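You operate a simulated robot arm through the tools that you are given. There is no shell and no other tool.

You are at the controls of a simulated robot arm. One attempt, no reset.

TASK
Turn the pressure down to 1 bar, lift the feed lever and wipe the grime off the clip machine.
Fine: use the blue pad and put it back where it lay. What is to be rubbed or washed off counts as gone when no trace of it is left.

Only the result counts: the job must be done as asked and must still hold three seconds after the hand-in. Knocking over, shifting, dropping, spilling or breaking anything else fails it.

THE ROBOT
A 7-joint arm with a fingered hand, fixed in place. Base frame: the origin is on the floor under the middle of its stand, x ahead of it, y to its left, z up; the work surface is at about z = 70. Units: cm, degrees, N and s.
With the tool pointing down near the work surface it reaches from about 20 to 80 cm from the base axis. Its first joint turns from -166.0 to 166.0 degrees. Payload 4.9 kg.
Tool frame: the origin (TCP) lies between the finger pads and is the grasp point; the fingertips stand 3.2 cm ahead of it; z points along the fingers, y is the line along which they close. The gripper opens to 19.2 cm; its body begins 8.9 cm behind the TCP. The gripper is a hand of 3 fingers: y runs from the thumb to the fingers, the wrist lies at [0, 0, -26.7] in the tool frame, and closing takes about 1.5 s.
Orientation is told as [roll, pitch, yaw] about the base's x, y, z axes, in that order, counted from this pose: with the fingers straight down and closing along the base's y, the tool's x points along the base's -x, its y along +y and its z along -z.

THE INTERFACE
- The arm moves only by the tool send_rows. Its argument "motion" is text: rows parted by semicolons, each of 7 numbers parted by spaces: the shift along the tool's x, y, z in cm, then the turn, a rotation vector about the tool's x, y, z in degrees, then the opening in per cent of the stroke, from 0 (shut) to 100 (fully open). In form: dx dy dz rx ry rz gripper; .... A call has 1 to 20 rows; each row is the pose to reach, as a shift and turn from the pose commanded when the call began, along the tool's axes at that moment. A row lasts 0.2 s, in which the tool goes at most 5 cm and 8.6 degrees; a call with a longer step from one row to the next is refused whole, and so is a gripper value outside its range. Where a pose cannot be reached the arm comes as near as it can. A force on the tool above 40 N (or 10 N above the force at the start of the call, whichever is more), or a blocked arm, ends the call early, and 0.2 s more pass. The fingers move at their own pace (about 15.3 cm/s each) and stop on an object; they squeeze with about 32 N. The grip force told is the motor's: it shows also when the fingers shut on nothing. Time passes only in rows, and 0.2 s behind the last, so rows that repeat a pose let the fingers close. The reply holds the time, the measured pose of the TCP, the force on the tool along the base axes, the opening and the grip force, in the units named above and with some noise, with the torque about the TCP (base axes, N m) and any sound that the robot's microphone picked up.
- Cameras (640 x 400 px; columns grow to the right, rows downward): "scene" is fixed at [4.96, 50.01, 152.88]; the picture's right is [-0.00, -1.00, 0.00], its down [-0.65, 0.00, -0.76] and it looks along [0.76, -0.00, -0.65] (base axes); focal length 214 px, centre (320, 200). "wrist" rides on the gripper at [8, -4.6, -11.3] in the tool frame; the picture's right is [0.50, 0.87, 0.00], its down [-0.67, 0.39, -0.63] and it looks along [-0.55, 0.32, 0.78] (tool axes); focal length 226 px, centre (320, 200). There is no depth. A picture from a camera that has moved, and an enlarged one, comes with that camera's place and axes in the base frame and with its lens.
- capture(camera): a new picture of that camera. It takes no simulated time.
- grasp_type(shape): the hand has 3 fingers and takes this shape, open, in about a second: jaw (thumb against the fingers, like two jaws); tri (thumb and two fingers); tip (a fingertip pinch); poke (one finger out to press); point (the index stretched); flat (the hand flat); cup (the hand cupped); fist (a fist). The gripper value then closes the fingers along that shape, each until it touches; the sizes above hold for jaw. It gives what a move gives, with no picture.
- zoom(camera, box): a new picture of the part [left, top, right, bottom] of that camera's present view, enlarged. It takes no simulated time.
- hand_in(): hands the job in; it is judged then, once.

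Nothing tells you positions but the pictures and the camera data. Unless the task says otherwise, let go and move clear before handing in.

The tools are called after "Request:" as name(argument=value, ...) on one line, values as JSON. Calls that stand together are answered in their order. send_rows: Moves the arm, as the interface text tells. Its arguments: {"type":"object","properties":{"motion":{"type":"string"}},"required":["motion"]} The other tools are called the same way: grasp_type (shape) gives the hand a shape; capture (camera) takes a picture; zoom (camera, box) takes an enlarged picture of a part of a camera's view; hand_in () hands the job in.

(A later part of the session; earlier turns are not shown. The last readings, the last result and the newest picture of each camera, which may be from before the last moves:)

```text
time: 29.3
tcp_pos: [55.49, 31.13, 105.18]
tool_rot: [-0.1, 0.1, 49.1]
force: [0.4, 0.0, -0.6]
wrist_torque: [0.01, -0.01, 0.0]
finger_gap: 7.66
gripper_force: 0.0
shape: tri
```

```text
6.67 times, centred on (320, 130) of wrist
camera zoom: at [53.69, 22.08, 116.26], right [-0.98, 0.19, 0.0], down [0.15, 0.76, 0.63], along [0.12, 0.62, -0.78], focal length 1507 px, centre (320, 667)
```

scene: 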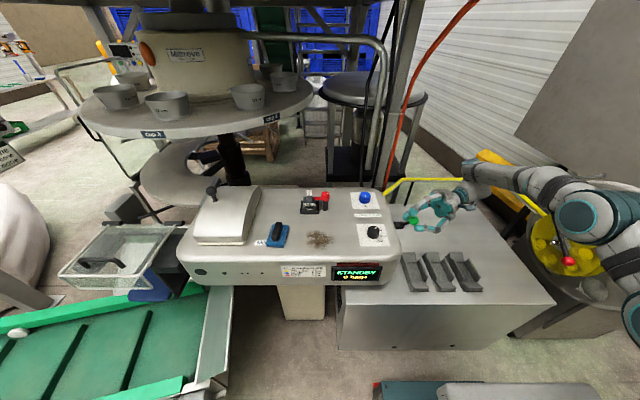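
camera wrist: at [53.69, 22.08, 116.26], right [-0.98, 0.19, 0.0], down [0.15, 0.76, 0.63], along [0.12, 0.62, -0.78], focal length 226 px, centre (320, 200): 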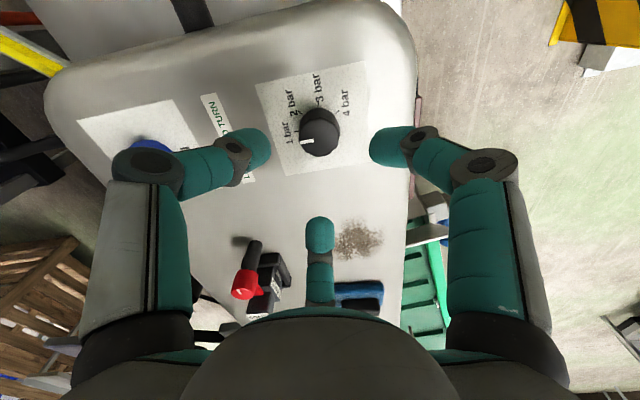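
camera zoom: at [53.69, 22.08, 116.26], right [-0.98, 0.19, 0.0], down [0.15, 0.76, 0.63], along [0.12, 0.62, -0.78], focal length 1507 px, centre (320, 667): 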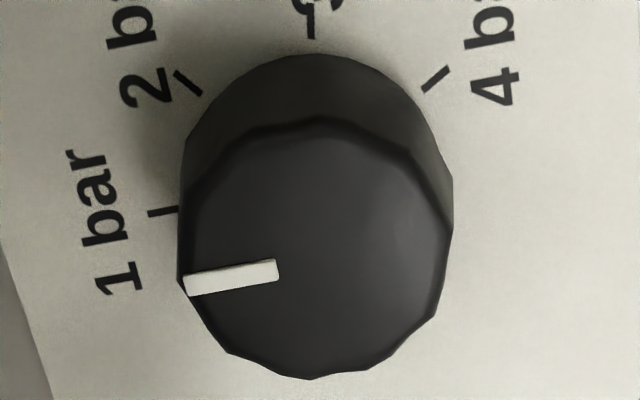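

The pointer is parallel to the 1 bar tick in both views, so the knob is at 1 bar. Next I'll turn the hand back and move over toward the blue pad to look at it.

Request:
send_rows(motion="0 0 -3 0 0 0 45; -1.6 2.9 -4 0 0 6.1 50; -3.1 5.9 -5 0 0 12.2 50; -4.7 8.8 -6 0 0 18.4 50; -6.3 11.8 -7 0 0 24.5 50; -7.9 14.7 -7 0 0 30.6 50; -9.4 17.6 -7 0 0 36.8 50; -11 20.6 -7 0 0 42.9 50; -12.57 23.5 -7 0 0 49 50; -12.57 23.5 -7 0 0 49 50")

Request:
capture(camera="wrist")

Request:
zoom(camera="scene", box=[230, 200, 350, 275])

```text
time: 31.5
tcp_pos: [46.04, 56.01, 111.9]
tool_rot: [-0.1, -0.1, 0.0]
force: [-0.6, -0.1, -0.4]
wrist_torque: [-0.03, 0.01, 0.04]
finger_gap: 9.55
gripper_force: 0.0
shape: tri
```

```text
taken
camera wrist: at [38.05, 51.37, 123.18], right [-0.5, 0.87, 0.0], down [0.67, 0.39, 0.63], along [0.55, 0.32, -0.78], focal length 226 px, centre (320, 200)
```

wrist: 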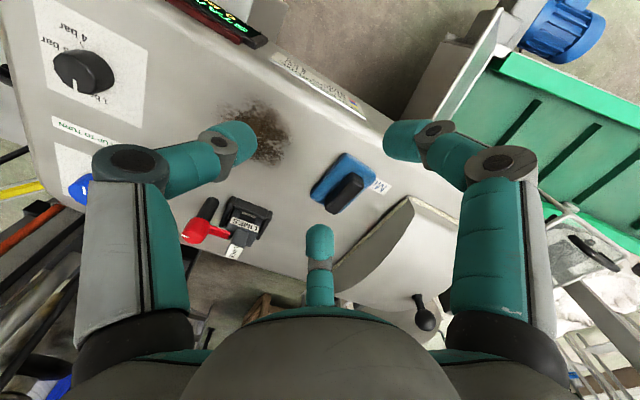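

```text
5.33 times, centred on (290, 238) of scene
camera zoom: at [4.96, 50.01, 152.88], right [0.0, -1.0, 0.0], down [-0.65, 0.0, -0.76], along [0.76, 0.0, -0.65], focal length 1144 px, centre (480, 0)
```

zoom: 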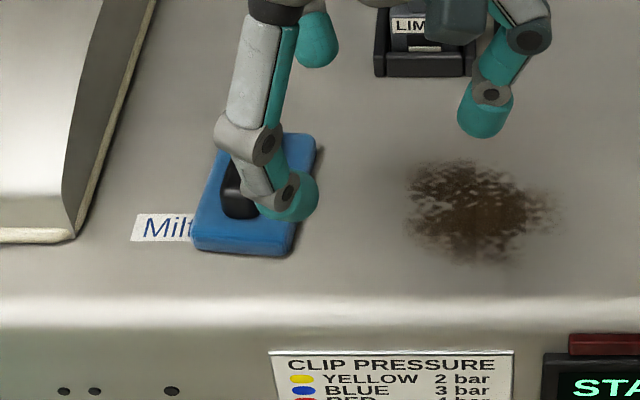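

Request:
zoom(camera="wrist", box=[280, 130, 420, 240])

Request:
zoom(camera="wrist", box=[200, 80, 340, 190])

```text
3.64 times, centred on (350, 185) of wrist
camera zoom: at [38.05, 51.37, 123.18], right [-0.5, 0.87, 0.0], down [0.67, 0.39, 0.63], along [0.55, 0.32, -0.78], focal length 822 px, centre (211, 254)
```

zoom: 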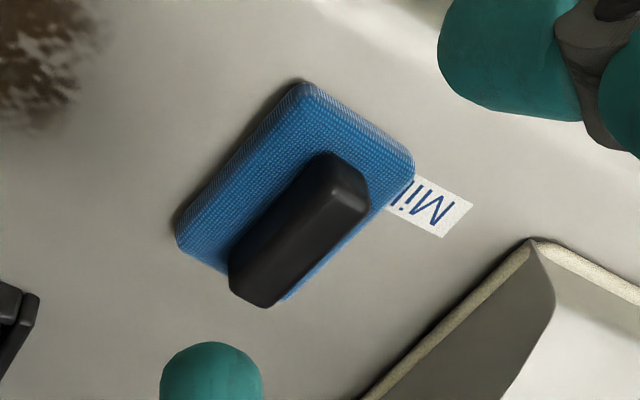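

```text
3.64 times, centred on (270, 135) of wrist
camera zoom: at [38.05, 51.37, 123.18], right [-0.5, 0.87, 0.0], down [0.67, 0.39, 0.63], along [0.55, 0.32, -0.78], focal length 822 px, centre (502, 436)
```

zoom: 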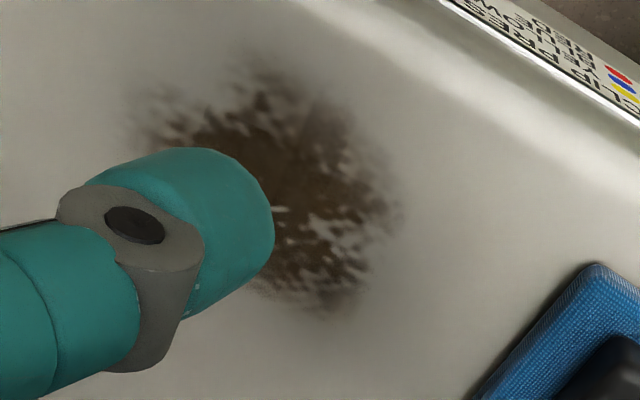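

The pad measures about 9 × 6 cm, centred near [54.2, 64.7], with a black handle running along x whose top is near z 97. The grime spans roughly x 48.8–57.8, y 44.8–55. I'll move above the handle and check alignment.

Request:
send_rows(motion="-2.1 2.2 1.2 0 0 0 50; -4.2 4.4 2.4 0 0 0 50; -6.3 6.6 3.6 0 0 0 50; -8.3 8.7 4.9 0 0 0 50; -8.3 8.7 4.9 0 0 0 50")

Request:
capture(camera="wrist")

Request:
zoom(camera="wrist", box=[250, 70, 390, 190])

Request:
zoom(camera="scene", box=[230, 200, 350, 275])

```text
time: 32.7
tcp_pos: [49.55, 58.4, 106.5]
tool_rot: [0.1, 0.0, 0.0]
force: [-0.1, 0.8, 0.2]
wrist_torque: [-0.02, -0.01, -0.01]
finger_gap: 9.6
gripper_force: 0.1
shape: tri
out of reach, approached as far as the arm can: row 1, 2, 3, 4, 5
```

```text
taken
camera wrist: at [41.5, 53.8, 117.66], right [-0.5, 0.87, 0.0], down [0.67, 0.39, 0.63], along [0.55, 0.32, -0.78], focal length 226 px, centre (320, 200)
```

wrist: 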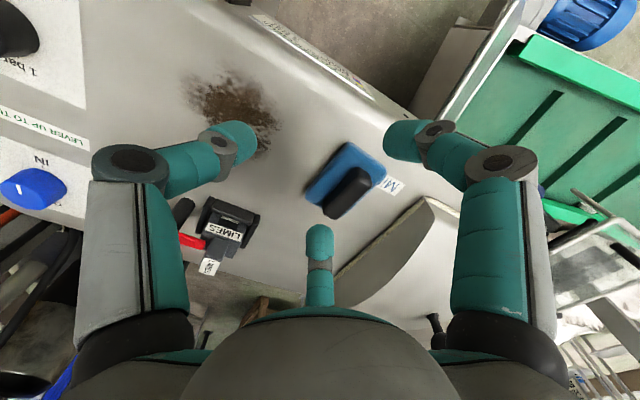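

```text
3.33 times, centred on (320, 130) of wrist
camera zoom: at [41.5, 53.8, 117.66], right [-0.5, 0.87, 0.0], down [0.67, 0.39, 0.63], along [0.55, 0.32, -0.78], focal length 754 px, centre (320, 433)
```

zoom: 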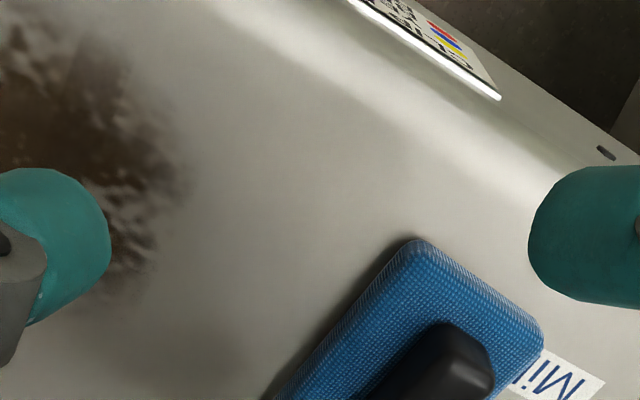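

```text
5.33 times, centred on (290, 238) of scene
camera zoom: at [4.96, 50.01, 152.88], right [0.0, -1.0, 0.0], down [-0.65, 0.0, -0.76], along [0.76, 0.0, -0.65], focal length 1144 px, centre (480, 0)
```

zoom: 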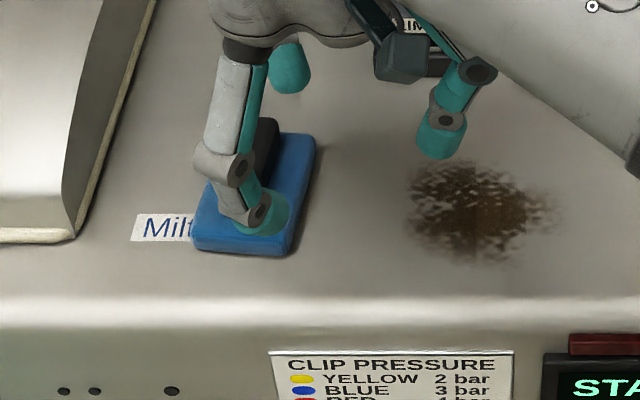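

The spot above the pad is out of reach with the hand straight down: the pad is about 84.5 cm from the base axis and the arm stopped at about 76.6. I'll need to lean the hand, so first I'll step back, see how the command frame settles, and look at the fingertip-pinch shape.

Request:
send_rows(motion="2.4 -3.1 0 0 0 0 50; 4.75 -6.3 0 0 0 0 50; 4.75 -6.3 0 0 0 0 50")

Request:
grasp_type(shape="tip")

Request:
send_rows(motion="0 0 0 0 0 0 40; 0 0 0 0 0 0 30; 0 0 0 0 0 0 30; 0 0 0 0 0 0 30; 0 0 0 0 0 0 30")

Request:
capture(camera="wrist")

Request:
zoom(camera="scene", box=[220, 100, 400, 235])

```text
time: 33.5
tcp_pos: [44.66, 52.27, 104.56]
tool_rot: [-1.1, 0.9, 0.1]
force: [-1.3, -2.3, -0.9]
wrist_torque: [0.26, -0.18, 0.0]
finger_gap: 9.6
gripper_force: 0.0
shape: tri
out of reach, approached as far as the arm can: row 1
```

```text
time: 34.4
tcp_pos: [44.92, 52.46, 104.73]
tool_rot: [-0.9, 0.7, 0.1]
force: [-0.3, 0.6, 0.2]
wrist_torque: [0.03, 0.01, -0.02]
finger_gap: 19.17
gripper_force: 0.1
shape: tip
```

```text
time: 35.6
tcp_pos: [44.6, 52.14, 106.41]
tool_rot: [0.0, -0.1, 0.0]
force: [0.0, 0.2, 0.1]
wrist_torque: [-0.02, 0.04, -0.02]
finger_gap: 5.79
gripper_force: 0.0
shape: tip
```

```text
taken
camera wrist: at [36.67, 47.58, 117.56], right [-0.5, 0.87, 0.0], down [0.67, 0.39, 0.63], along [0.55, 0.32, -0.78], focal length 226 px, centre (320, 200)
```

wrist: 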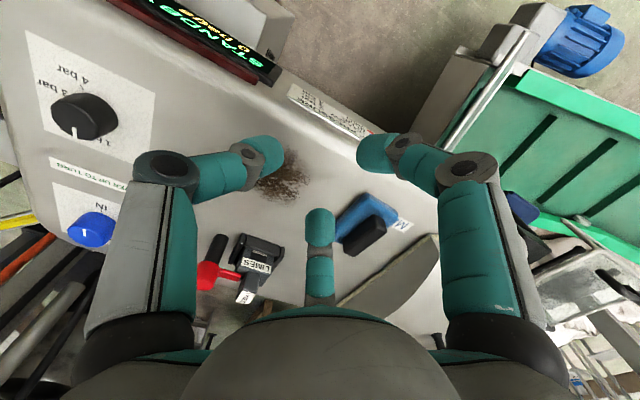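

```text
2.96 times, centred on (310, 168) of scene
camera zoom: at [4.96, 50.01, 152.88], right [0.0, -1.0, 0.0], down [-0.65, 0.0, -0.76], along [0.76, 0.0, -0.65], focal length 636 px, centre (350, 296)
```

zoom: 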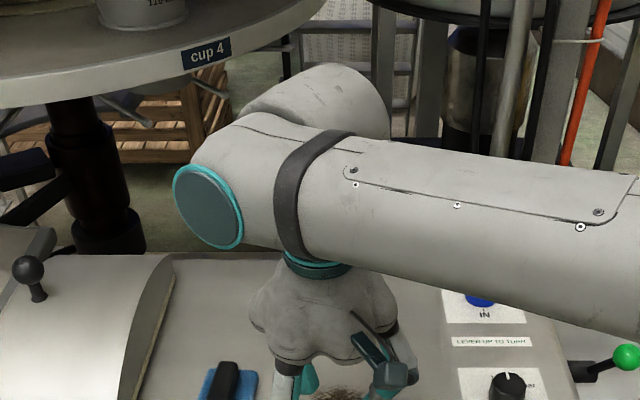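

Request:
zoom(camera="scene", box=[255, 210, 305, 255])

Request:
zoom(camera="wrist", box=[325, 175, 425, 265])

```text
8.89 times, centred on (280, 232) of scene
camera zoom: at [4.96, 50.01, 152.88], right [0.0, -1.0, 0.0], down [-0.65, 0.0, -0.76], along [0.76, 0.0, -0.65], focal length 1906 px, centre (676, -89)
```

zoom: 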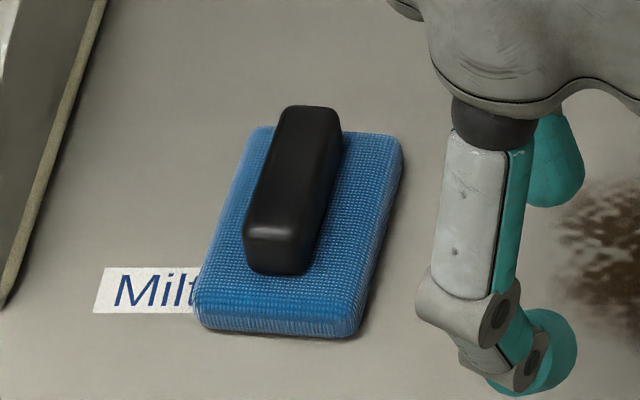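

```text
4.44 times, centred on (375, 220) of wrist
camera zoom: at [36.67, 47.58, 117.56], right [-0.5, 0.87, 0.0], down [0.67, 0.39, 0.63], along [0.55, 0.32, -0.78], focal length 1005 px, centre (76, 111)
```

zoom: 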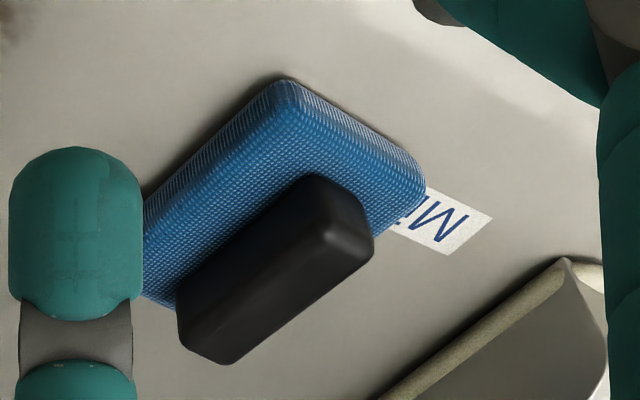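

All shapes close the same three fingers evenly. The handle is 6.7 × 2.4 cm, with its top at z 97.6, centred at [54.4, 64.65] and turned about −2°, and the pad top is near z 95.4. I'll lean the hand 20° outward (roll) so it reaches, and hover above the handle.

Request:
grasp_type(shape="jaw")

Request:
send_rows(motion="-1.9 2.3 0 -4 0 0.4 75; -3.8 4.8 0 -8 0 0.8 60; -5.8 7.4 0.7 -12 0 1.2 52; -7.8 9.9 1.8 -16 0 1.6 52; -9.8 12.5 3 -20 0 2 52; -9.8 12.5 3 -20 0 2 52; -9.8 12.5 3 -20 0 2 52")

Request:
capture(camera="wrist")

Request:
zoom(camera="scene", box=[230, 180, 350, 255])

```text
time: 36.5
tcp_pos: [44.58, 52.12, 106.43]
tool_rot: [0.0, 0.0, 0.1]
force: [-1.1, -0.8, 0.4]
wrist_torque: [-0.01, 0.0, -0.02]
finger_gap: 19.19
gripper_force: 0.2
shape: jaw
```

```text
time: 38.1
tcp_pos: [54.39, 64.53, 103.38]
tool_rot: [20.1, 0.3, -1.9]
force: [0.4, 0.2, 0.9]
wrist_torque: [0.01, 0.03, 0.04]
finger_gap: 10.03
gripper_force: 0.2
shape: jaw
```

```text
taken
camera wrist: at [46.24, 56.79, 112.39], right [-0.47, 0.83, 0.3], down [0.68, 0.13, 0.72], along [0.56, 0.54, -0.62], focal length 226 px, centre (320, 200)
```

wrist: 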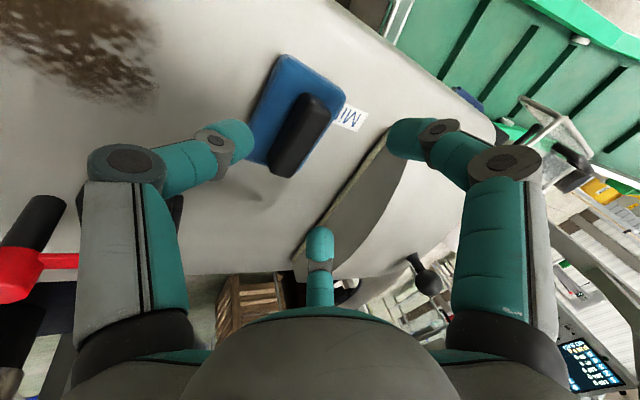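

```text
5.33 times, centred on (290, 218) of scene
camera zoom: at [4.96, 50.01, 152.88], right [0.0, -1.0, 0.0], down [-0.65, 0.0, -0.76], along [0.76, 0.0, -0.65], focal length 1144 px, centre (480, 107)
```

zoom: 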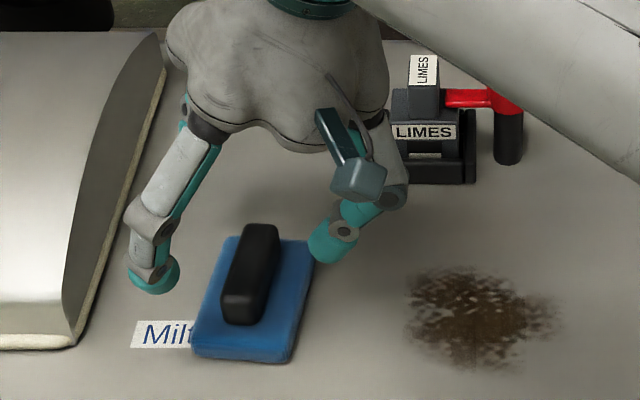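

The tilted hover was reached. Before descending I'll check the handle position from this view.

Request:
zoom(camera="wrist", box=[230, 40, 380, 190])

```text
2.67 times, centred on (305, 115) of wrist
camera zoom: at [46.24, 56.79, 112.39], right [-0.47, 0.83, 0.3], down [0.68, 0.13, 0.72], along [0.56, 0.54, -0.62], focal length 603 px, centre (360, 427)
```

zoom: 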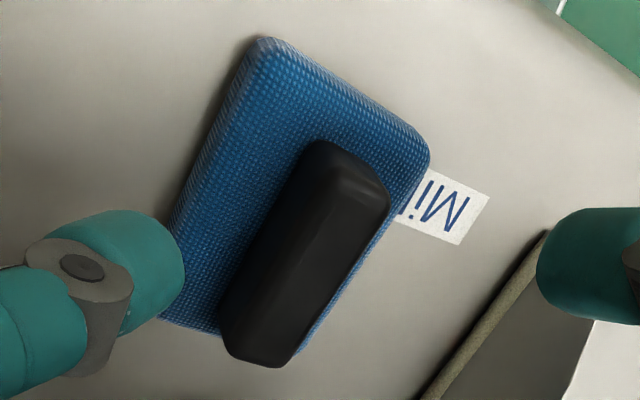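

Request:
send_rows(motion="0 0 0 0 0 0 46; 0.05 -0.8 1.4 0 0 0 42; 0.07 -1.6 2.8 0 0 0 42; 0.07 -2.0 3.5 0 0 0 42; 0.07 -2.33 4.13 0 0 0 42; 0.07 -2.33 4.13 0 0 0 42")

Request:
capture(camera="wrist")

Request:
zoom(camera="scene", box=[240, 190, 340, 260])

```text
time: 39.5
tcp_pos: [54.29, 63.92, 98.88]
tool_rot: [20.0, 0.5, -1.9]
force: [0.6, 0.2, 1.0]
wrist_torque: [0.02, -0.01, 0.0]
finger_gap: 8.08
gripper_force: 0.1
shape: jaw
```

```text
taken
camera wrist: at [46.11, 56.0, 107.82], right [-0.47, 0.83, 0.3], down [0.68, 0.13, 0.72], along [0.56, 0.54, -0.62], focal length 226 px, centre (320, 200)
```

wrist: 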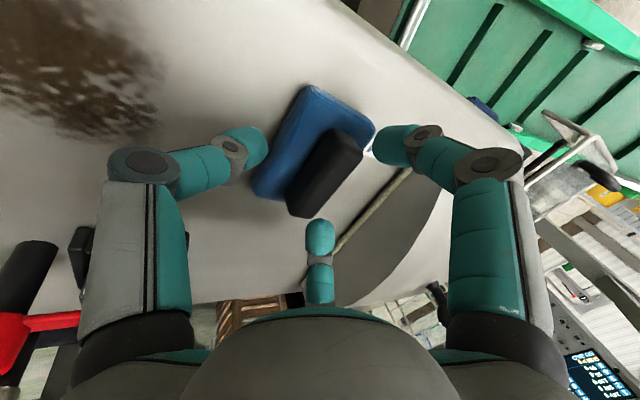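

```text
5.71 times, centred on (290, 225) of scene
camera zoom: at [4.96, 50.01, 152.88], right [0.0, -1.0, 0.0], down [-0.65, 0.0, -0.76], along [0.76, 0.0, -0.65], focal length 1226 px, centre (491, 57)
```

zoom: 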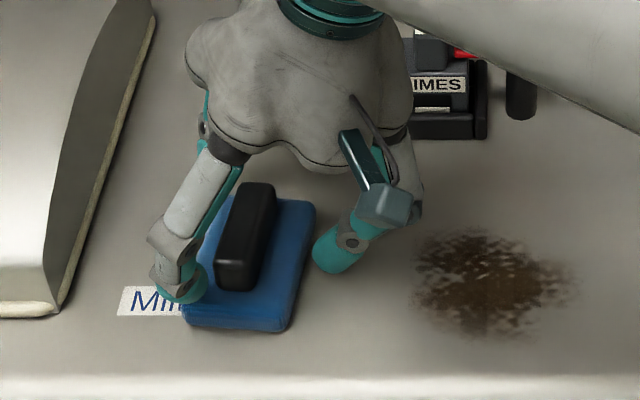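

The fingers straddle the handle and nothing touches yet. I'll close gradually until the two far fingers meet the handle's corners.

Request:
send_rows(motion="0 -0.1 0.25 0 0 0 38; 0 -0.1 0.25 0 0 0 35; 0 -0.1 0.25 0 0 0 32; 0 -0.1 0.25 0 0 0 32; 0 -0.1 0.25 0 0 0 32")

Request:
capture(camera="wrist")

Request:
zoom(camera="scene", box=[240, 190, 340, 260])

```text
time: 40.7
tcp_pos: [54.19, 63.93, 98.62]
tool_rot: [20.1, 0.4, -1.9]
force: [-0.5, -0.1, 4.1]
wrist_torque: [-0.09, 0.11, 0.07]
finger_gap: 5.63
gripper_force: 31.9
shape: jaw
```

```text
taken
camera wrist: at [46.1, 56.05, 107.58], right [-0.47, 0.83, 0.3], down [0.68, 0.13, 0.72], along [0.56, 0.54, -0.62], focal length 226 px, centre (320, 200)
```

wrist: 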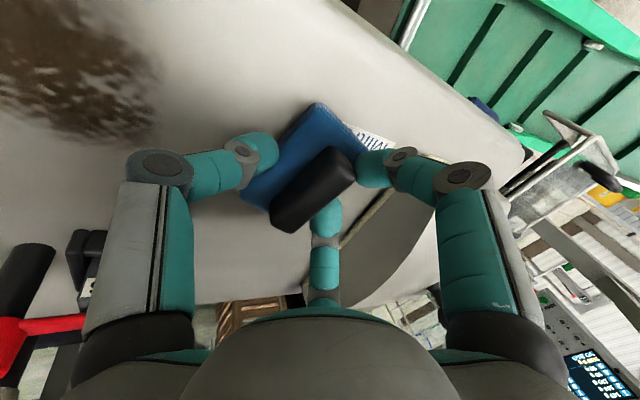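

```text
5.71 times, centred on (290, 225) of scene
camera zoom: at [4.96, 50.01, 152.88], right [0.0, -1.0, 0.0], down [-0.65, 0.0, -0.76], along [0.76, 0.0, -0.65], focal length 1226 px, centre (491, 57)
```

zoom: 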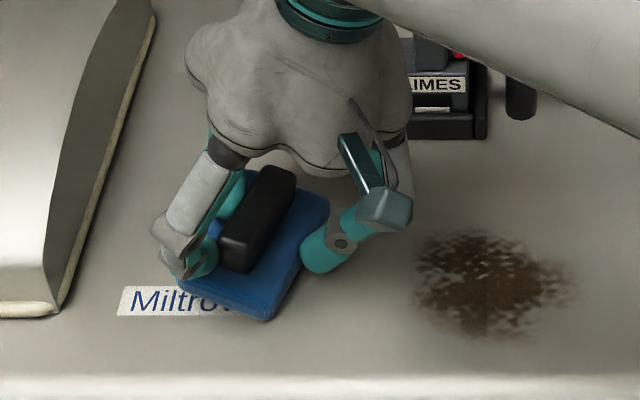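

Closing turned the pad clockwise by roughly 15° and shifted it slightly; it is now held. I can correct that later, so I'll drag it straight toward −y into the zone where the hand can stand upright.

Request:
send_rows(motion="-0.06 -1.7 -0.62 0 0 0 32; -0.12 -3.4 -1.25 0 0 0 32; -0.19 -5.1 -1.87 0 0 0 32; -0.26 -6.9 -2.5 0 0 0 32; -0.32 -8.6 -3.13 0 0 0 32; -0.385 -10.33 -3.76 0 0 0 32; -0.385 -10.33 -3.76 0 0 0 32")

Request:
capture(camera="wrist")

Request:
zoom(camera="scene", box=[250, 190, 370, 265])

```text
time: 42.3
tcp_pos: [54.27, 53.06, 98.62]
tool_rot: [20.1, 0.4, -1.9]
force: [0.1, 4.1, 11.4]
wrist_torque: [0.1, 0.12, -0.07]
finger_gap: 5.5
gripper_force: 31.6
shape: jaw
```

```text
taken
camera wrist: at [46.07, 45.14, 107.52], right [-0.47, 0.83, 0.3], down [0.68, 0.12, 0.72], along [0.56, 0.55, -0.62], focal length 226 px, centre (320, 200)
```

wrist: 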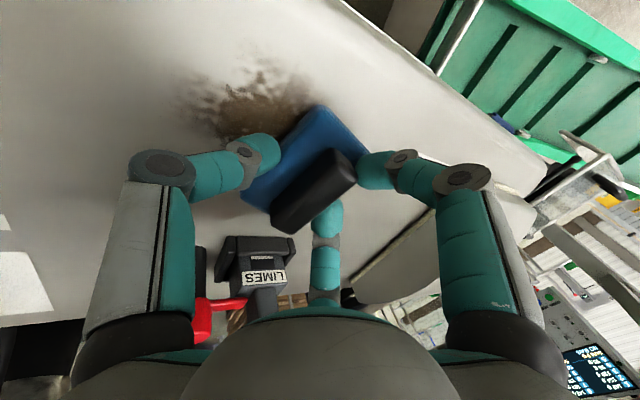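

```text
5.33 times, centred on (310, 228) of scene
camera zoom: at [4.96, 50.01, 152.88], right [0.0, -1.0, 0.0], down [-0.65, 0.0, -0.76], along [0.76, 0.0, -0.65], focal length 1144 px, centre (373, 53)
```

zoom: 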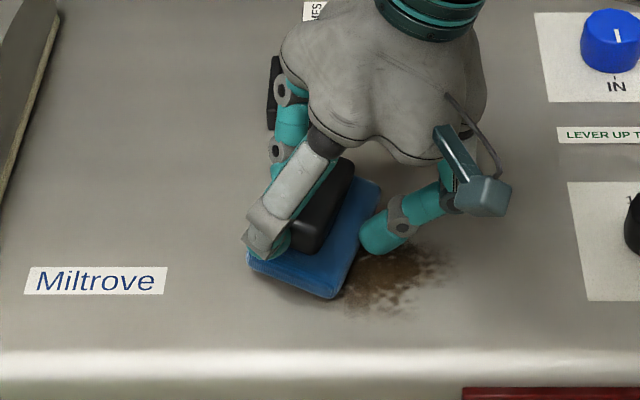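

The pad is held firmly, turned about −23°, and presses with about 11 N. It is centred near [55.4, 53.7], at the edge of the grime. I'll start wiping with this grip, one lane toward −y and back along a lane nearer to me.

Request:
send_rows(motion="-0.09 -2.35 -0.86 0 0 0 32; -0.18 -4.7 -1.71 0 0 0 32; -0.26 -7.04 -2.57 0 0 0 32; -0.35 -9.39 -3.42 0 0 0 32; 1.4 -9.45 -3.44 0 0 0 32; 3.15 -9.5 -3.46 0 0 0 32; 3.24 -7.15 -2.61 0 0 0 32; 3.32 -4.81 -1.75 0 0 0 32; 3.41 -2.46 -0.9 0 0 0 32; 3.5 -0.11 -0.04 0 0 0 32; 3.59 2.24 0.81 0 0 0 32; 3.59 2.24 0.81 0 0 0 32")

Request:
capture(camera="wrist")

Request:
zoom(camera="scene", box=[250, 190, 370, 265])

```text
time: 44.9
tcp_pos: [50.65, 55.35, 98.51]
tool_rot: [20.0, 0.4, -1.9]
force: [-2.1, -1.4, 6.0]
wrist_torque: [-0.24, 0.05, 0.0]
finger_gap: 5.5
gripper_force: 31.6
shape: jaw
```

```text
taken
camera wrist: at [42.5, 47.46, 107.54], right [-0.47, 0.83, 0.3], down [0.68, 0.13, 0.72], along [0.56, 0.54, -0.62], focal length 226 px, centre (320, 200)
```

wrist: 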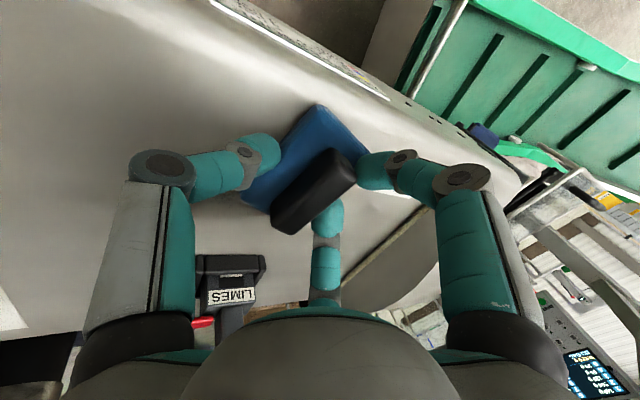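

```text
5.33 times, centred on (310, 228) of scene
camera zoom: at [4.96, 50.01, 152.88], right [0.0, -1.0, 0.0], down [-0.65, 0.0, -0.76], along [0.76, 0.0, -0.65], focal length 1144 px, centre (373, 53)
```

zoom: 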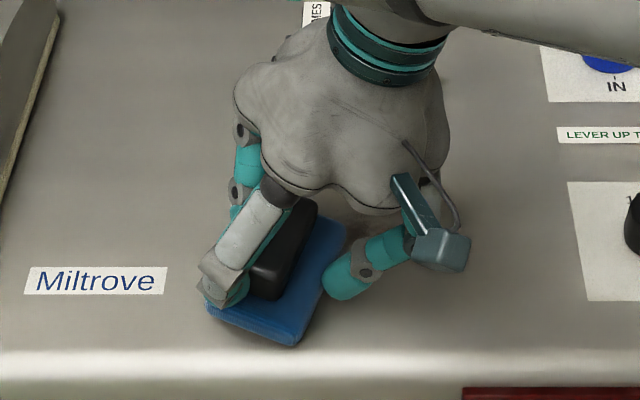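

The grime looks almost entirely gone. I'll make further passes over slightly different lanes, including one farther from me, to catch remnants.

Request:
send_rows(motion="-2 0.08 0.03 0 0 0 32; -4 0.13 0.05 0 0 0 32; -4.09 -2.22 -0.81 0 0 0 32; -4.18 -4.56 -1.66 0 0 0 32; -4.26 -6.91 -2.52 0 0 0 32; -4.35 -9.26 -3.37 0 0 0 32; -4.43 -11.4 -4.16 0 0 0 32; -1.93 -11.5 -4.19 0 0 0 32; -1.85 -9.34 -3.4 0 0 0 32; -1.76 -6.99 -2.55 0 0 0 32; -1.67 -4.65 -1.69 0 0 0 32; -1.59 -2.3 -0.84 0 0 0 32; -1.5 0.05 0.02 0 0 0 32; 0.5 -0.02 -0.01 0 0 0 32; 0.41 -2.36 -0.86 0 0 0 32; 0.32 -4.71 -1.72 0 0 0 32; 0.24 -7.06 -2.57 0 0 0 32; 0.15 -9.41 -3.43 0 0 0 32; 0.07 -11.57 -4.21 0 0 0 32; 0.07 -11.57 -4.21 0 0 0 32")

Request:
capture(camera="wrist")

Request:
zoom(camera="scene", box=[250, 190, 370, 265])

```text
time: 49.1
tcp_pos: [50.09, 43.11, 98.54]
tool_rot: [20.1, 0.3, -1.9]
force: [-0.1, 6.0, 13.2]
wrist_torque: [0.11, 0.11, -0.06]
finger_gap: 5.44
gripper_force: 31.9
shape: jaw
```

```text
taken
camera wrist: at [42.08, 35.22, 107.56], right [-0.47, 0.83, 0.3], down [0.68, 0.13, 0.72], along [0.56, 0.54, -0.62], focal length 226 px, centre (320, 200)
```

wrist: 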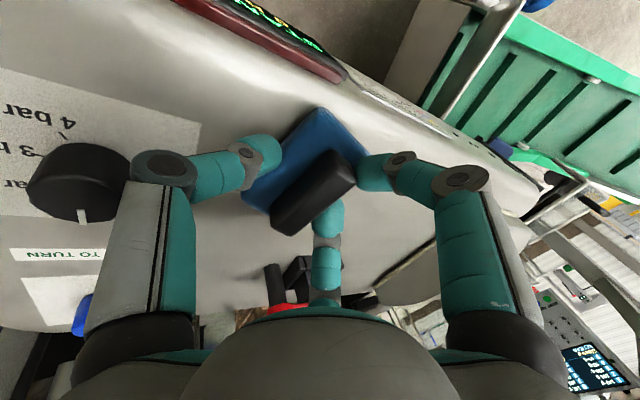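

```text
5.33 times, centred on (310, 228) of scene
camera zoom: at [4.96, 50.01, 152.88], right [0.0, -1.0, 0.0], down [-0.65, 0.0, -0.76], along [0.76, 0.0, -0.65], focal length 1144 px, centre (373, 53)
```

zoom: 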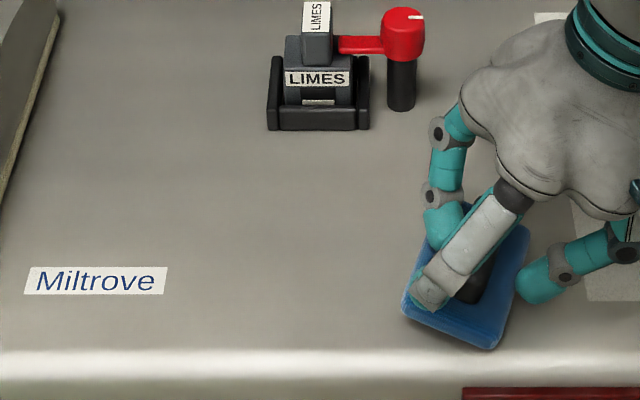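

The former grime area looks clean where it's visible. I'll zoom in closely to look for faint traces before putting the pad back.

Request:
zoom(camera="scene", box=[295, 215, 345, 255])

Request:
zoom(camera="wrist", box=[330, 90, 480, 290])

```text
10.00 times, centred on (320, 235) of scene
camera zoom: at [4.96, 50.01, 152.88], right [0.0, -1.0, 0.0], down [-0.65, 0.0, -0.76], along [0.76, 0.0, -0.65], focal length 2145 px, centre (320, -150)
```

zoom: 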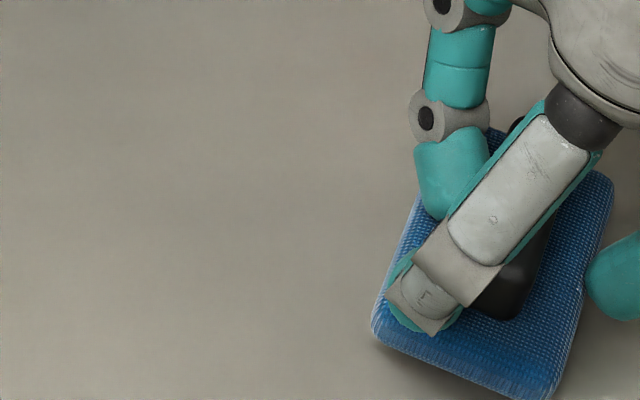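

```text
2.00 times, centred on (405, 190) of wrist
camera zoom: at [42.08, 35.22, 107.56], right [-0.47, 0.83, 0.3], down [0.68, 0.13, 0.72], along [0.56, 0.54, -0.62], focal length 452 px, centre (150, 220)
```

zoom: 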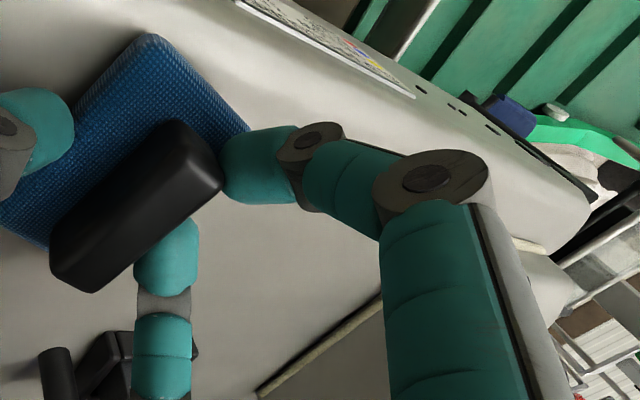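

The area is clean. Now I'll return the pad. It lay centred near [54.0, 64.6] with a yaw of about −4.5°, and it's held about 19° clockwise of that. I'll turn the hand +19° about vertical while sliding back toward +y, then stop short to measure.

Request:
send_rows(motion="-0.32 2.08 0.76 0 1.62 -4.47 32; -0.65 4.16 1.51 0 3.25 -8.93 32; -0.97 6.24 2.27 0 4.87 -13.4 32; -1.19 8.31 3.03 0 6.5 -17.86 32; -1.41 10.39 3.78 0 6.5 -17.86 32; -1.64 12.28 4.47 0 6.5 -17.86 32; -1.87 14.16 5.16 0 6.5 -17.86 32; -1.87 14.16 5.16 0 6.5 -17.86 32")

Request:
capture(camera="wrist")

Request:
zoom(camera="scene", box=[250, 200, 330, 260])

Request:
zoom(camera="scene", box=[290, 195, 370, 265])

```text
time: 50.9
tcp_pos: [52.74, 58.03, 98.7]
tool_rot: [20.1, 0.3, 17.1]
force: [-1.3, -6.1, 10.9]
wrist_torque: [-0.52, -0.04, -0.09]
finger_gap: 5.47
gripper_force: 32.3
shape: jaw
```

```text
taken
camera wrist: at [47.42, 47.93, 107.51], right [-0.72, 0.63, 0.3], down [0.6, 0.34, 0.72], along [0.35, 0.7, -0.62], focal length 226 px, centre (320, 200)
```

wrist: 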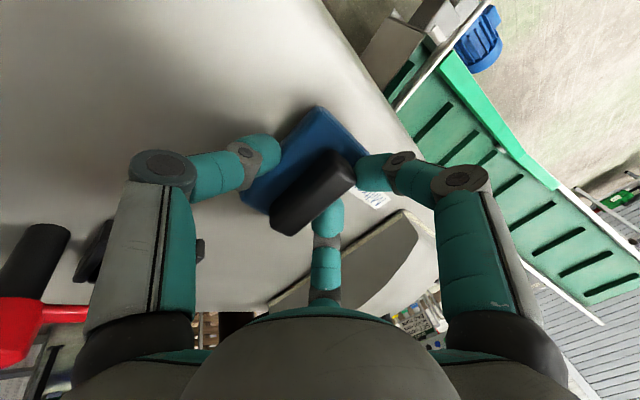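

```text
6.67 times, centred on (290, 230) of scene
camera zoom: at [4.96, 50.01, 152.88], right [0.0, -1.0, 0.0], down [-0.65, 0.0, -0.76], along [0.76, 0.0, -0.65], focal length 1430 px, centre (520, 0)
```

zoom: 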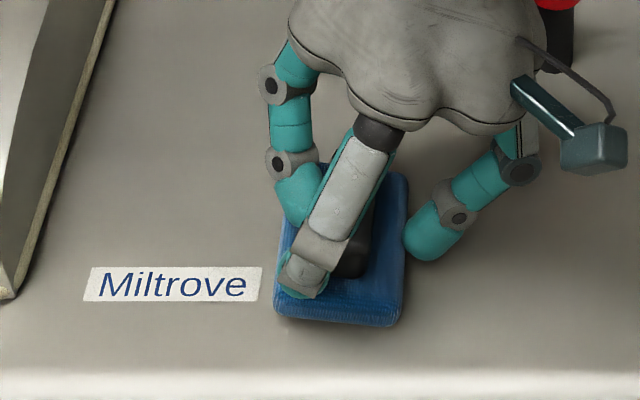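

```text
5.71 times, centred on (330, 230) of scene
camera zoom: at [4.96, 50.01, 152.88], right [0.0, -1.0, 0.0], down [-0.65, 0.0, -0.76], along [0.76, 0.0, -0.65], focal length 1226 px, centre (263, 29)
```

zoom: 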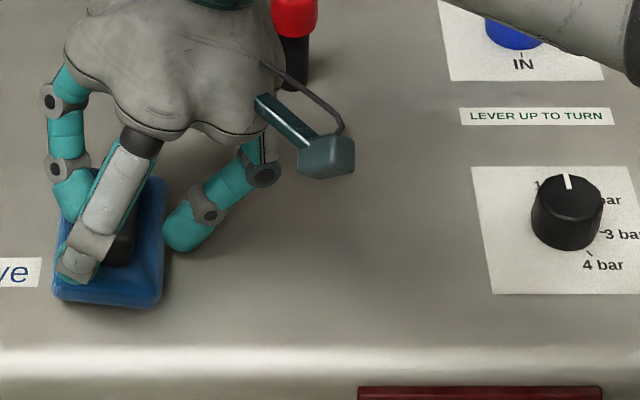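

The grime area is completely clean and the knob still shows 1 bar. The pad is short of home by about 5.6 cm in y and perhaps 4–5° too far counter-clockwise. I'll slide it the rest of the way with a small turn back.

Request:
send_rows(motion="-0.53 1.22 0.45 0 -0.39 1.06 32; -1.06 2.44 0.89 0 -0.77 2.1 32; -1.59 3.67 1.34 0 -1.15 3.2 32; -2.12 4.89 1.78 0 -1.54 4.23 32; -2.12 4.89 1.78 0 -1.54 4.23 32")

Request:
capture(camera="wrist")

Request:
zoom(camera="scene", box=[255, 210, 305, 255])

```text
time: 52.1
tcp_pos: [53.1, 63.85, 98.88]
tool_rot: [20.3, 0.1, 12.6]
force: [-1.2, -1.1, 16.5]
wrist_torque: [-0.27, 0.0, -0.05]
finger_gap: 4.86
gripper_force: 31.7
shape: jaw
```

```text
taken
camera wrist: at [47.1, 54.08, 107.76], right [-0.66, 0.68, 0.3], down [0.63, 0.29, 0.73], along [0.41, 0.67, -0.62], focal length 226 px, centre (320, 200)
```

wrist: 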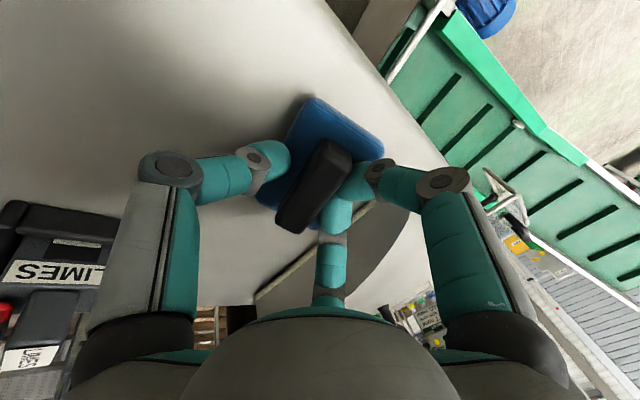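

```text
8.89 times, centred on (280, 232) of scene
camera zoom: at [4.96, 50.01, 152.88], right [0.0, -1.0, 0.0], down [-0.65, 0.0, -0.76], along [0.76, 0.0, -0.65], focal length 1906 px, centre (676, -89)
```

zoom: 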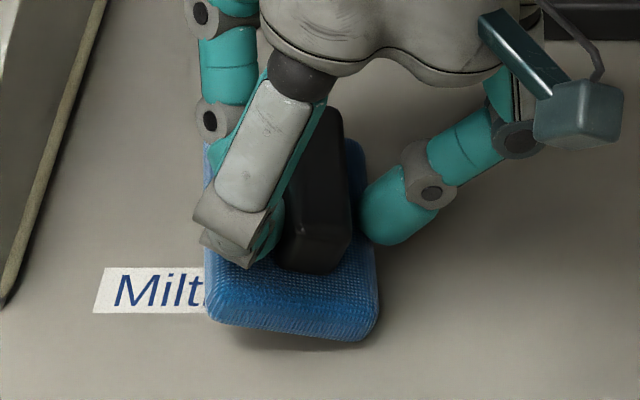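

The pad slipped and twisted a little in the grip just at the end. It's now about home but looks slightly cocked. I'll open the fingers gently so it settles flat, then measure.

Request:
send_rows(motion="0 0 0 0 0 0 28; 0 0 0 0 0 0 34; 0 0 0 0 0 0 40; 0 0 0 0 0 0 44; 0 0 0 0 0 0 44")

Request:
capture(camera="wrist")

Request:
zoom(camera="scene", box=[255, 210, 305, 255])

```text
time: 53.3
tcp_pos: [53.12, 63.72, 98.5]
tool_rot: [20.1, 0.4, 12.5]
force: [0.2, -0.5, 0.1]
wrist_torque: [0.03, -0.02, 0.02]
finger_gap: 8.4
gripper_force: 0.1
shape: jaw
```

```text
taken
camera wrist: at [47.13, 54.01, 107.46], right [-0.66, 0.68, 0.3], down [0.63, 0.29, 0.72], along [0.41, 0.67, -0.62], focal length 226 px, centre (320, 200)
```

wrist: 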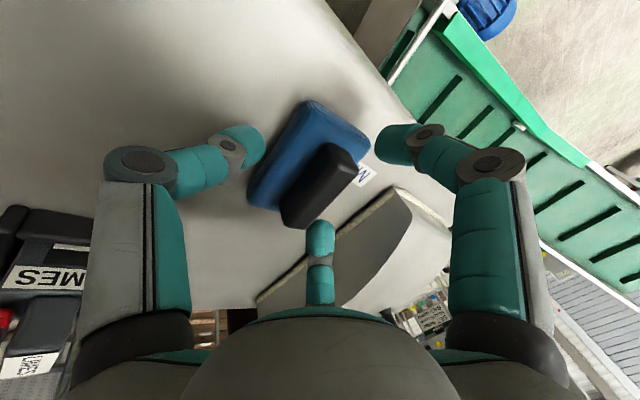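

```text
8.89 times, centred on (280, 232) of scene
camera zoom: at [4.96, 50.01, 152.88], right [0.0, -1.0, 0.0], down [-0.65, 0.0, -0.76], along [0.76, 0.0, -0.65], focal length 1906 px, centre (676, -89)
```

zoom: 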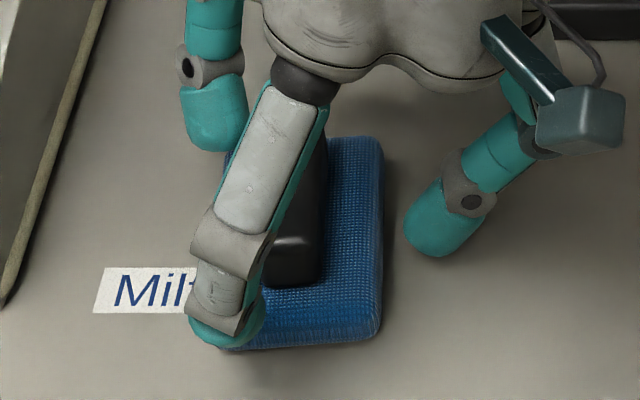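

The pad settled flat. Its centre is within about 0.6 cm of home, but it's turned about 10° counter-clockwise compared with before. I'll correct that by nudging the near part of its right edge toward +y with the thumb only.

Request:
send_rows(motion="1.2 0.25 0.09 0 0 0 44; 2.4 0.5 0.18 0 0 0 44; 3.416 0.712 0.259 0 0 0 44; 3.29 1.26 0.46 0 0 0 44; 3.157 1.81 0.66 0 0 0 44; 3.157 1.81 0.66 0 0 0 44")

Request:
capture(camera="wrist")

Request:
zoom(camera="scene", box=[255, 210, 305, 255])

```text
time: 54.7
tcp_pos: [49.71, 65.03, 98.52]
tool_rot: [20.1, 0.4, 12.6]
force: [-0.5, 0.1, 0.8]
wrist_torque: [-0.01, -0.02, 0.02]
finger_gap: 8.43
gripper_force: 0.0
shape: jaw
```

```text
taken
camera wrist: at [43.78, 55.24, 107.51], right [-0.66, 0.68, 0.3], down [0.63, 0.29, 0.72], along [0.41, 0.67, -0.62], focal length 226 px, centre (320, 200)
```

wrist: 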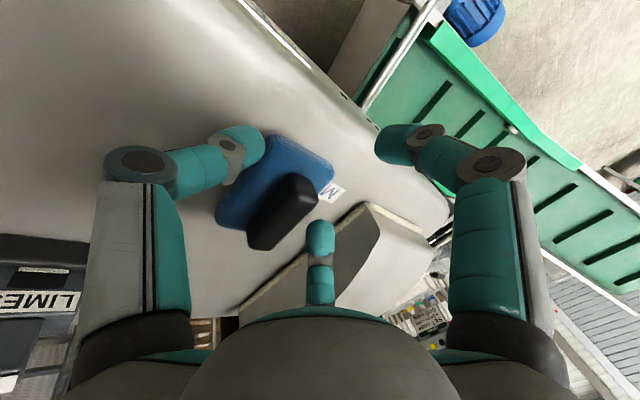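

```text
8.89 times, centred on (280, 232) of scene
camera zoom: at [4.96, 50.01, 152.88], right [0.0, -1.0, 0.0], down [-0.65, 0.0, -0.76], along [0.76, 0.0, -0.65], focal length 1906 px, centre (676, -89)
```

zoom: 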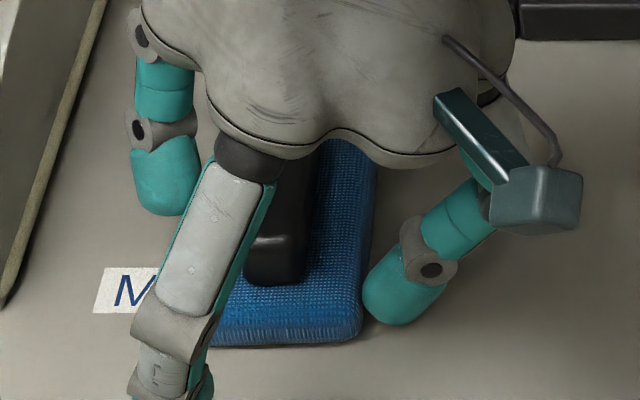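

That turned it by about 4°, and the near end is now in place. The far end still sits about 0.8 cm too far toward +y. I'll use the far finger to push the far end of the handle back toward −y.

Request:
send_rows(motion="0.13 -0.55 -0.2 0 0 0 44; -1.04 -0.795 -0.29 0 0 0 44; -2.21 -1.04 -0.38 0 0 0 44; -2.02 -1.865 -0.68 0 0 0 44; -1.82 -2.69 -0.98 0 0 0 44; -1.72 -3.15 -1.15 0 0 0 44; -1.72 -3.15 -1.15 0 0 0 44")

Request:
capture(camera="wrist")

Request:
zoom(camera="scene", box=[255, 210, 305, 255])

```text
time: 56.3
tcp_pos: [52.04, 61.98, 98.55]
tool_rot: [20.1, 0.3, 12.6]
force: [-0.4, 0.4, 1.7]
wrist_torque: [0.01, 0.0, -0.01]
finger_gap: 8.47
gripper_force: 0.2
shape: jaw
```

```text
taken
camera wrist: at [46.1, 52.3, 107.42], right [-0.66, 0.68, 0.3], down [0.63, 0.29, 0.72], along [0.41, 0.67, -0.62], focal length 226 px, centre (320, 200)
```

wrist: 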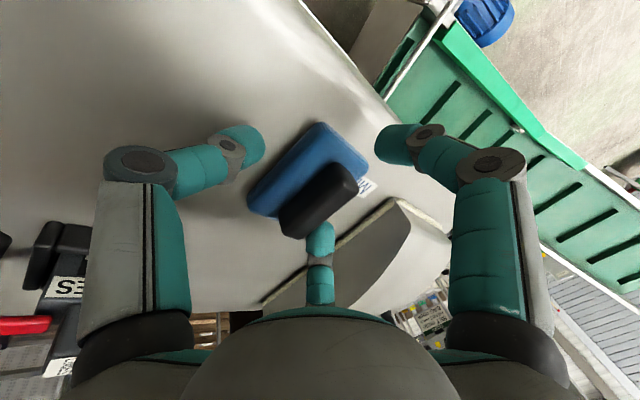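

```text
8.89 times, centred on (280, 232) of scene
camera zoom: at [4.96, 50.01, 152.88], right [0.0, -1.0, 0.0], down [-0.65, 0.0, -0.76], along [0.76, 0.0, -0.65], focal length 1906 px, centre (676, -89)
```

zoom: 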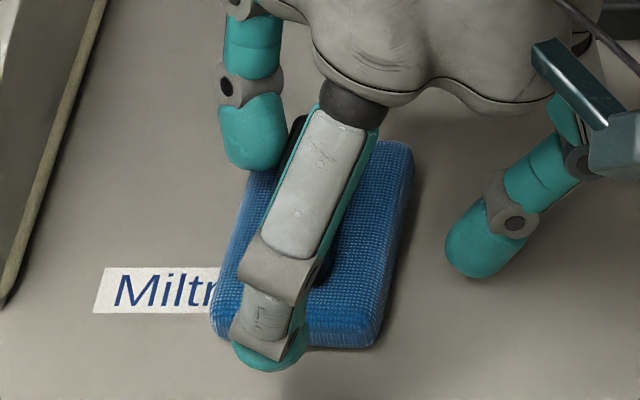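

The pad's yaw is now within about 2° of the original, and it sits roughly 0.65 cm short in y. I'll give a small centred push with the thumb toward +y to finish.

Request:
send_rows(motion="-0.763 0.804 0.293 0 0 0 44; -0.935 1.538 0.56 0 0 0 44; -1.043 1.997 0.727 0 0 0 44; -1.108 2.273 0.827 0 0 0 44; -1.108 2.273 0.827 0 0 0 44")

Request:
zoom(camera="scene", box=[255, 210, 305, 255])

```text
time: 57.5
tcp_pos: [52.72, 64.62, 98.49]
tool_rot: [20.1, 0.3, 12.7]
force: [-0.1, -0.8, -0.5]
wrist_torque: [0.0, 0.01, 0.01]
finger_gap: 8.46
gripper_force: 0.0
shape: jaw
```

```text
8.89 times, centred on (280, 232) of scene
camera zoom: at [4.96, 50.01, 152.88], right [0.0, -1.0, 0.0], down [-0.65, 0.0, -0.76], along [0.76, 0.0, -0.65], focal length 1906 px, centre (676, -89)
```

zoom: 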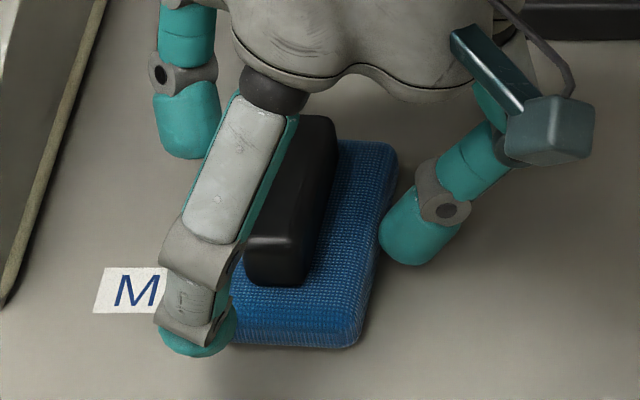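

The pad now matches its original outline within a few pixels. I'll back the thumb off, lift straight up clear of the handle, and then retreat toward the base.

Request:
send_rows(motion="0.173 -0.734 -0.267 0 0 0 44; 0.173 -0.05 -2.15 0 0 0 44; 0.173 0.805 -4.5 0 0 0 44; 2.6 0.047 -7.43 0 0 0 44; 6.18 -1.41 -10.09 0 0 0 44; 9.75 -3.21 -11.8 0 0 0 44; 13.33 -5.02 -13.5 0 0 0 44; 13.33 -5.02 -13.5 0 0 0 44")

Request:
capture(camera="scene")

Request:
zoom(camera="scene", box=[255, 210, 305, 255])

Request:
capture(camera="wrist")

```text
time: 59.3
tcp_pos: [41.72, 52.41, 109.62]
tool_rot: [20.1, 0.4, 12.5]
force: [1.1, 0.1, -0.1]
wrist_torque: [0.02, 0.0, -0.01]
finger_gap: 8.48
gripper_force: 0.0
shape: jaw
```

```text
taken
```

scene: 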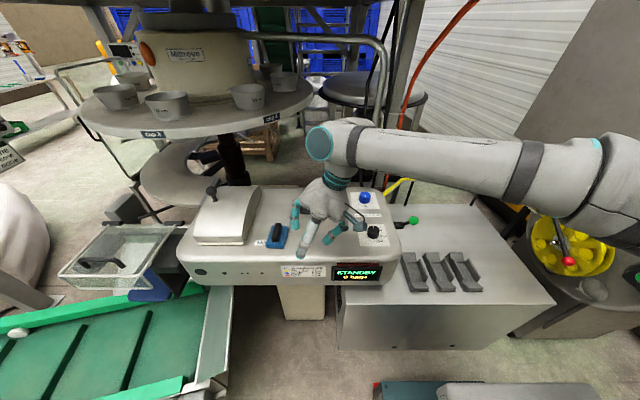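

```text
8.89 times, centred on (280, 232) of scene
camera zoom: at [4.96, 50.01, 152.88], right [0.0, -1.0, 0.0], down [-0.65, 0.0, -0.76], along [0.76, 0.0, -0.65], focal length 1906 px, centre (676, -89)
```

zoom: 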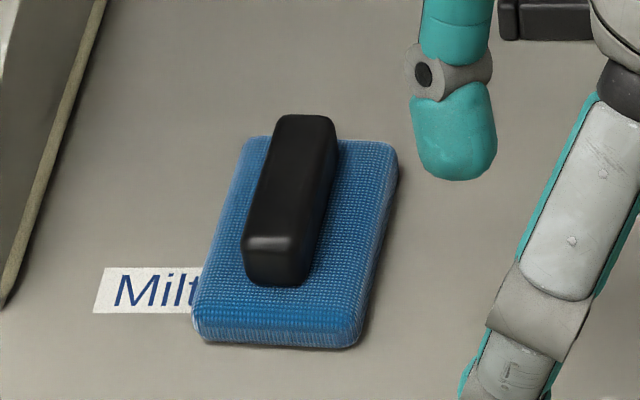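

```text
taken
camera wrist: at [35.75, 42.72, 118.6], right [-0.66, 0.68, 0.3], down [0.63, 0.29, 0.72], along [0.41, 0.67, -0.62], focal length 226 px, centre (320, 200)
```

wrist: 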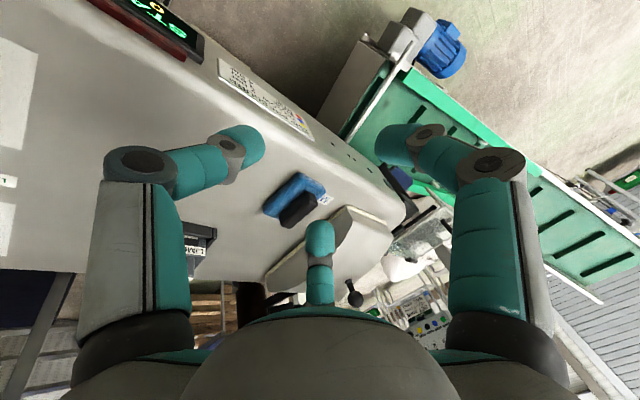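

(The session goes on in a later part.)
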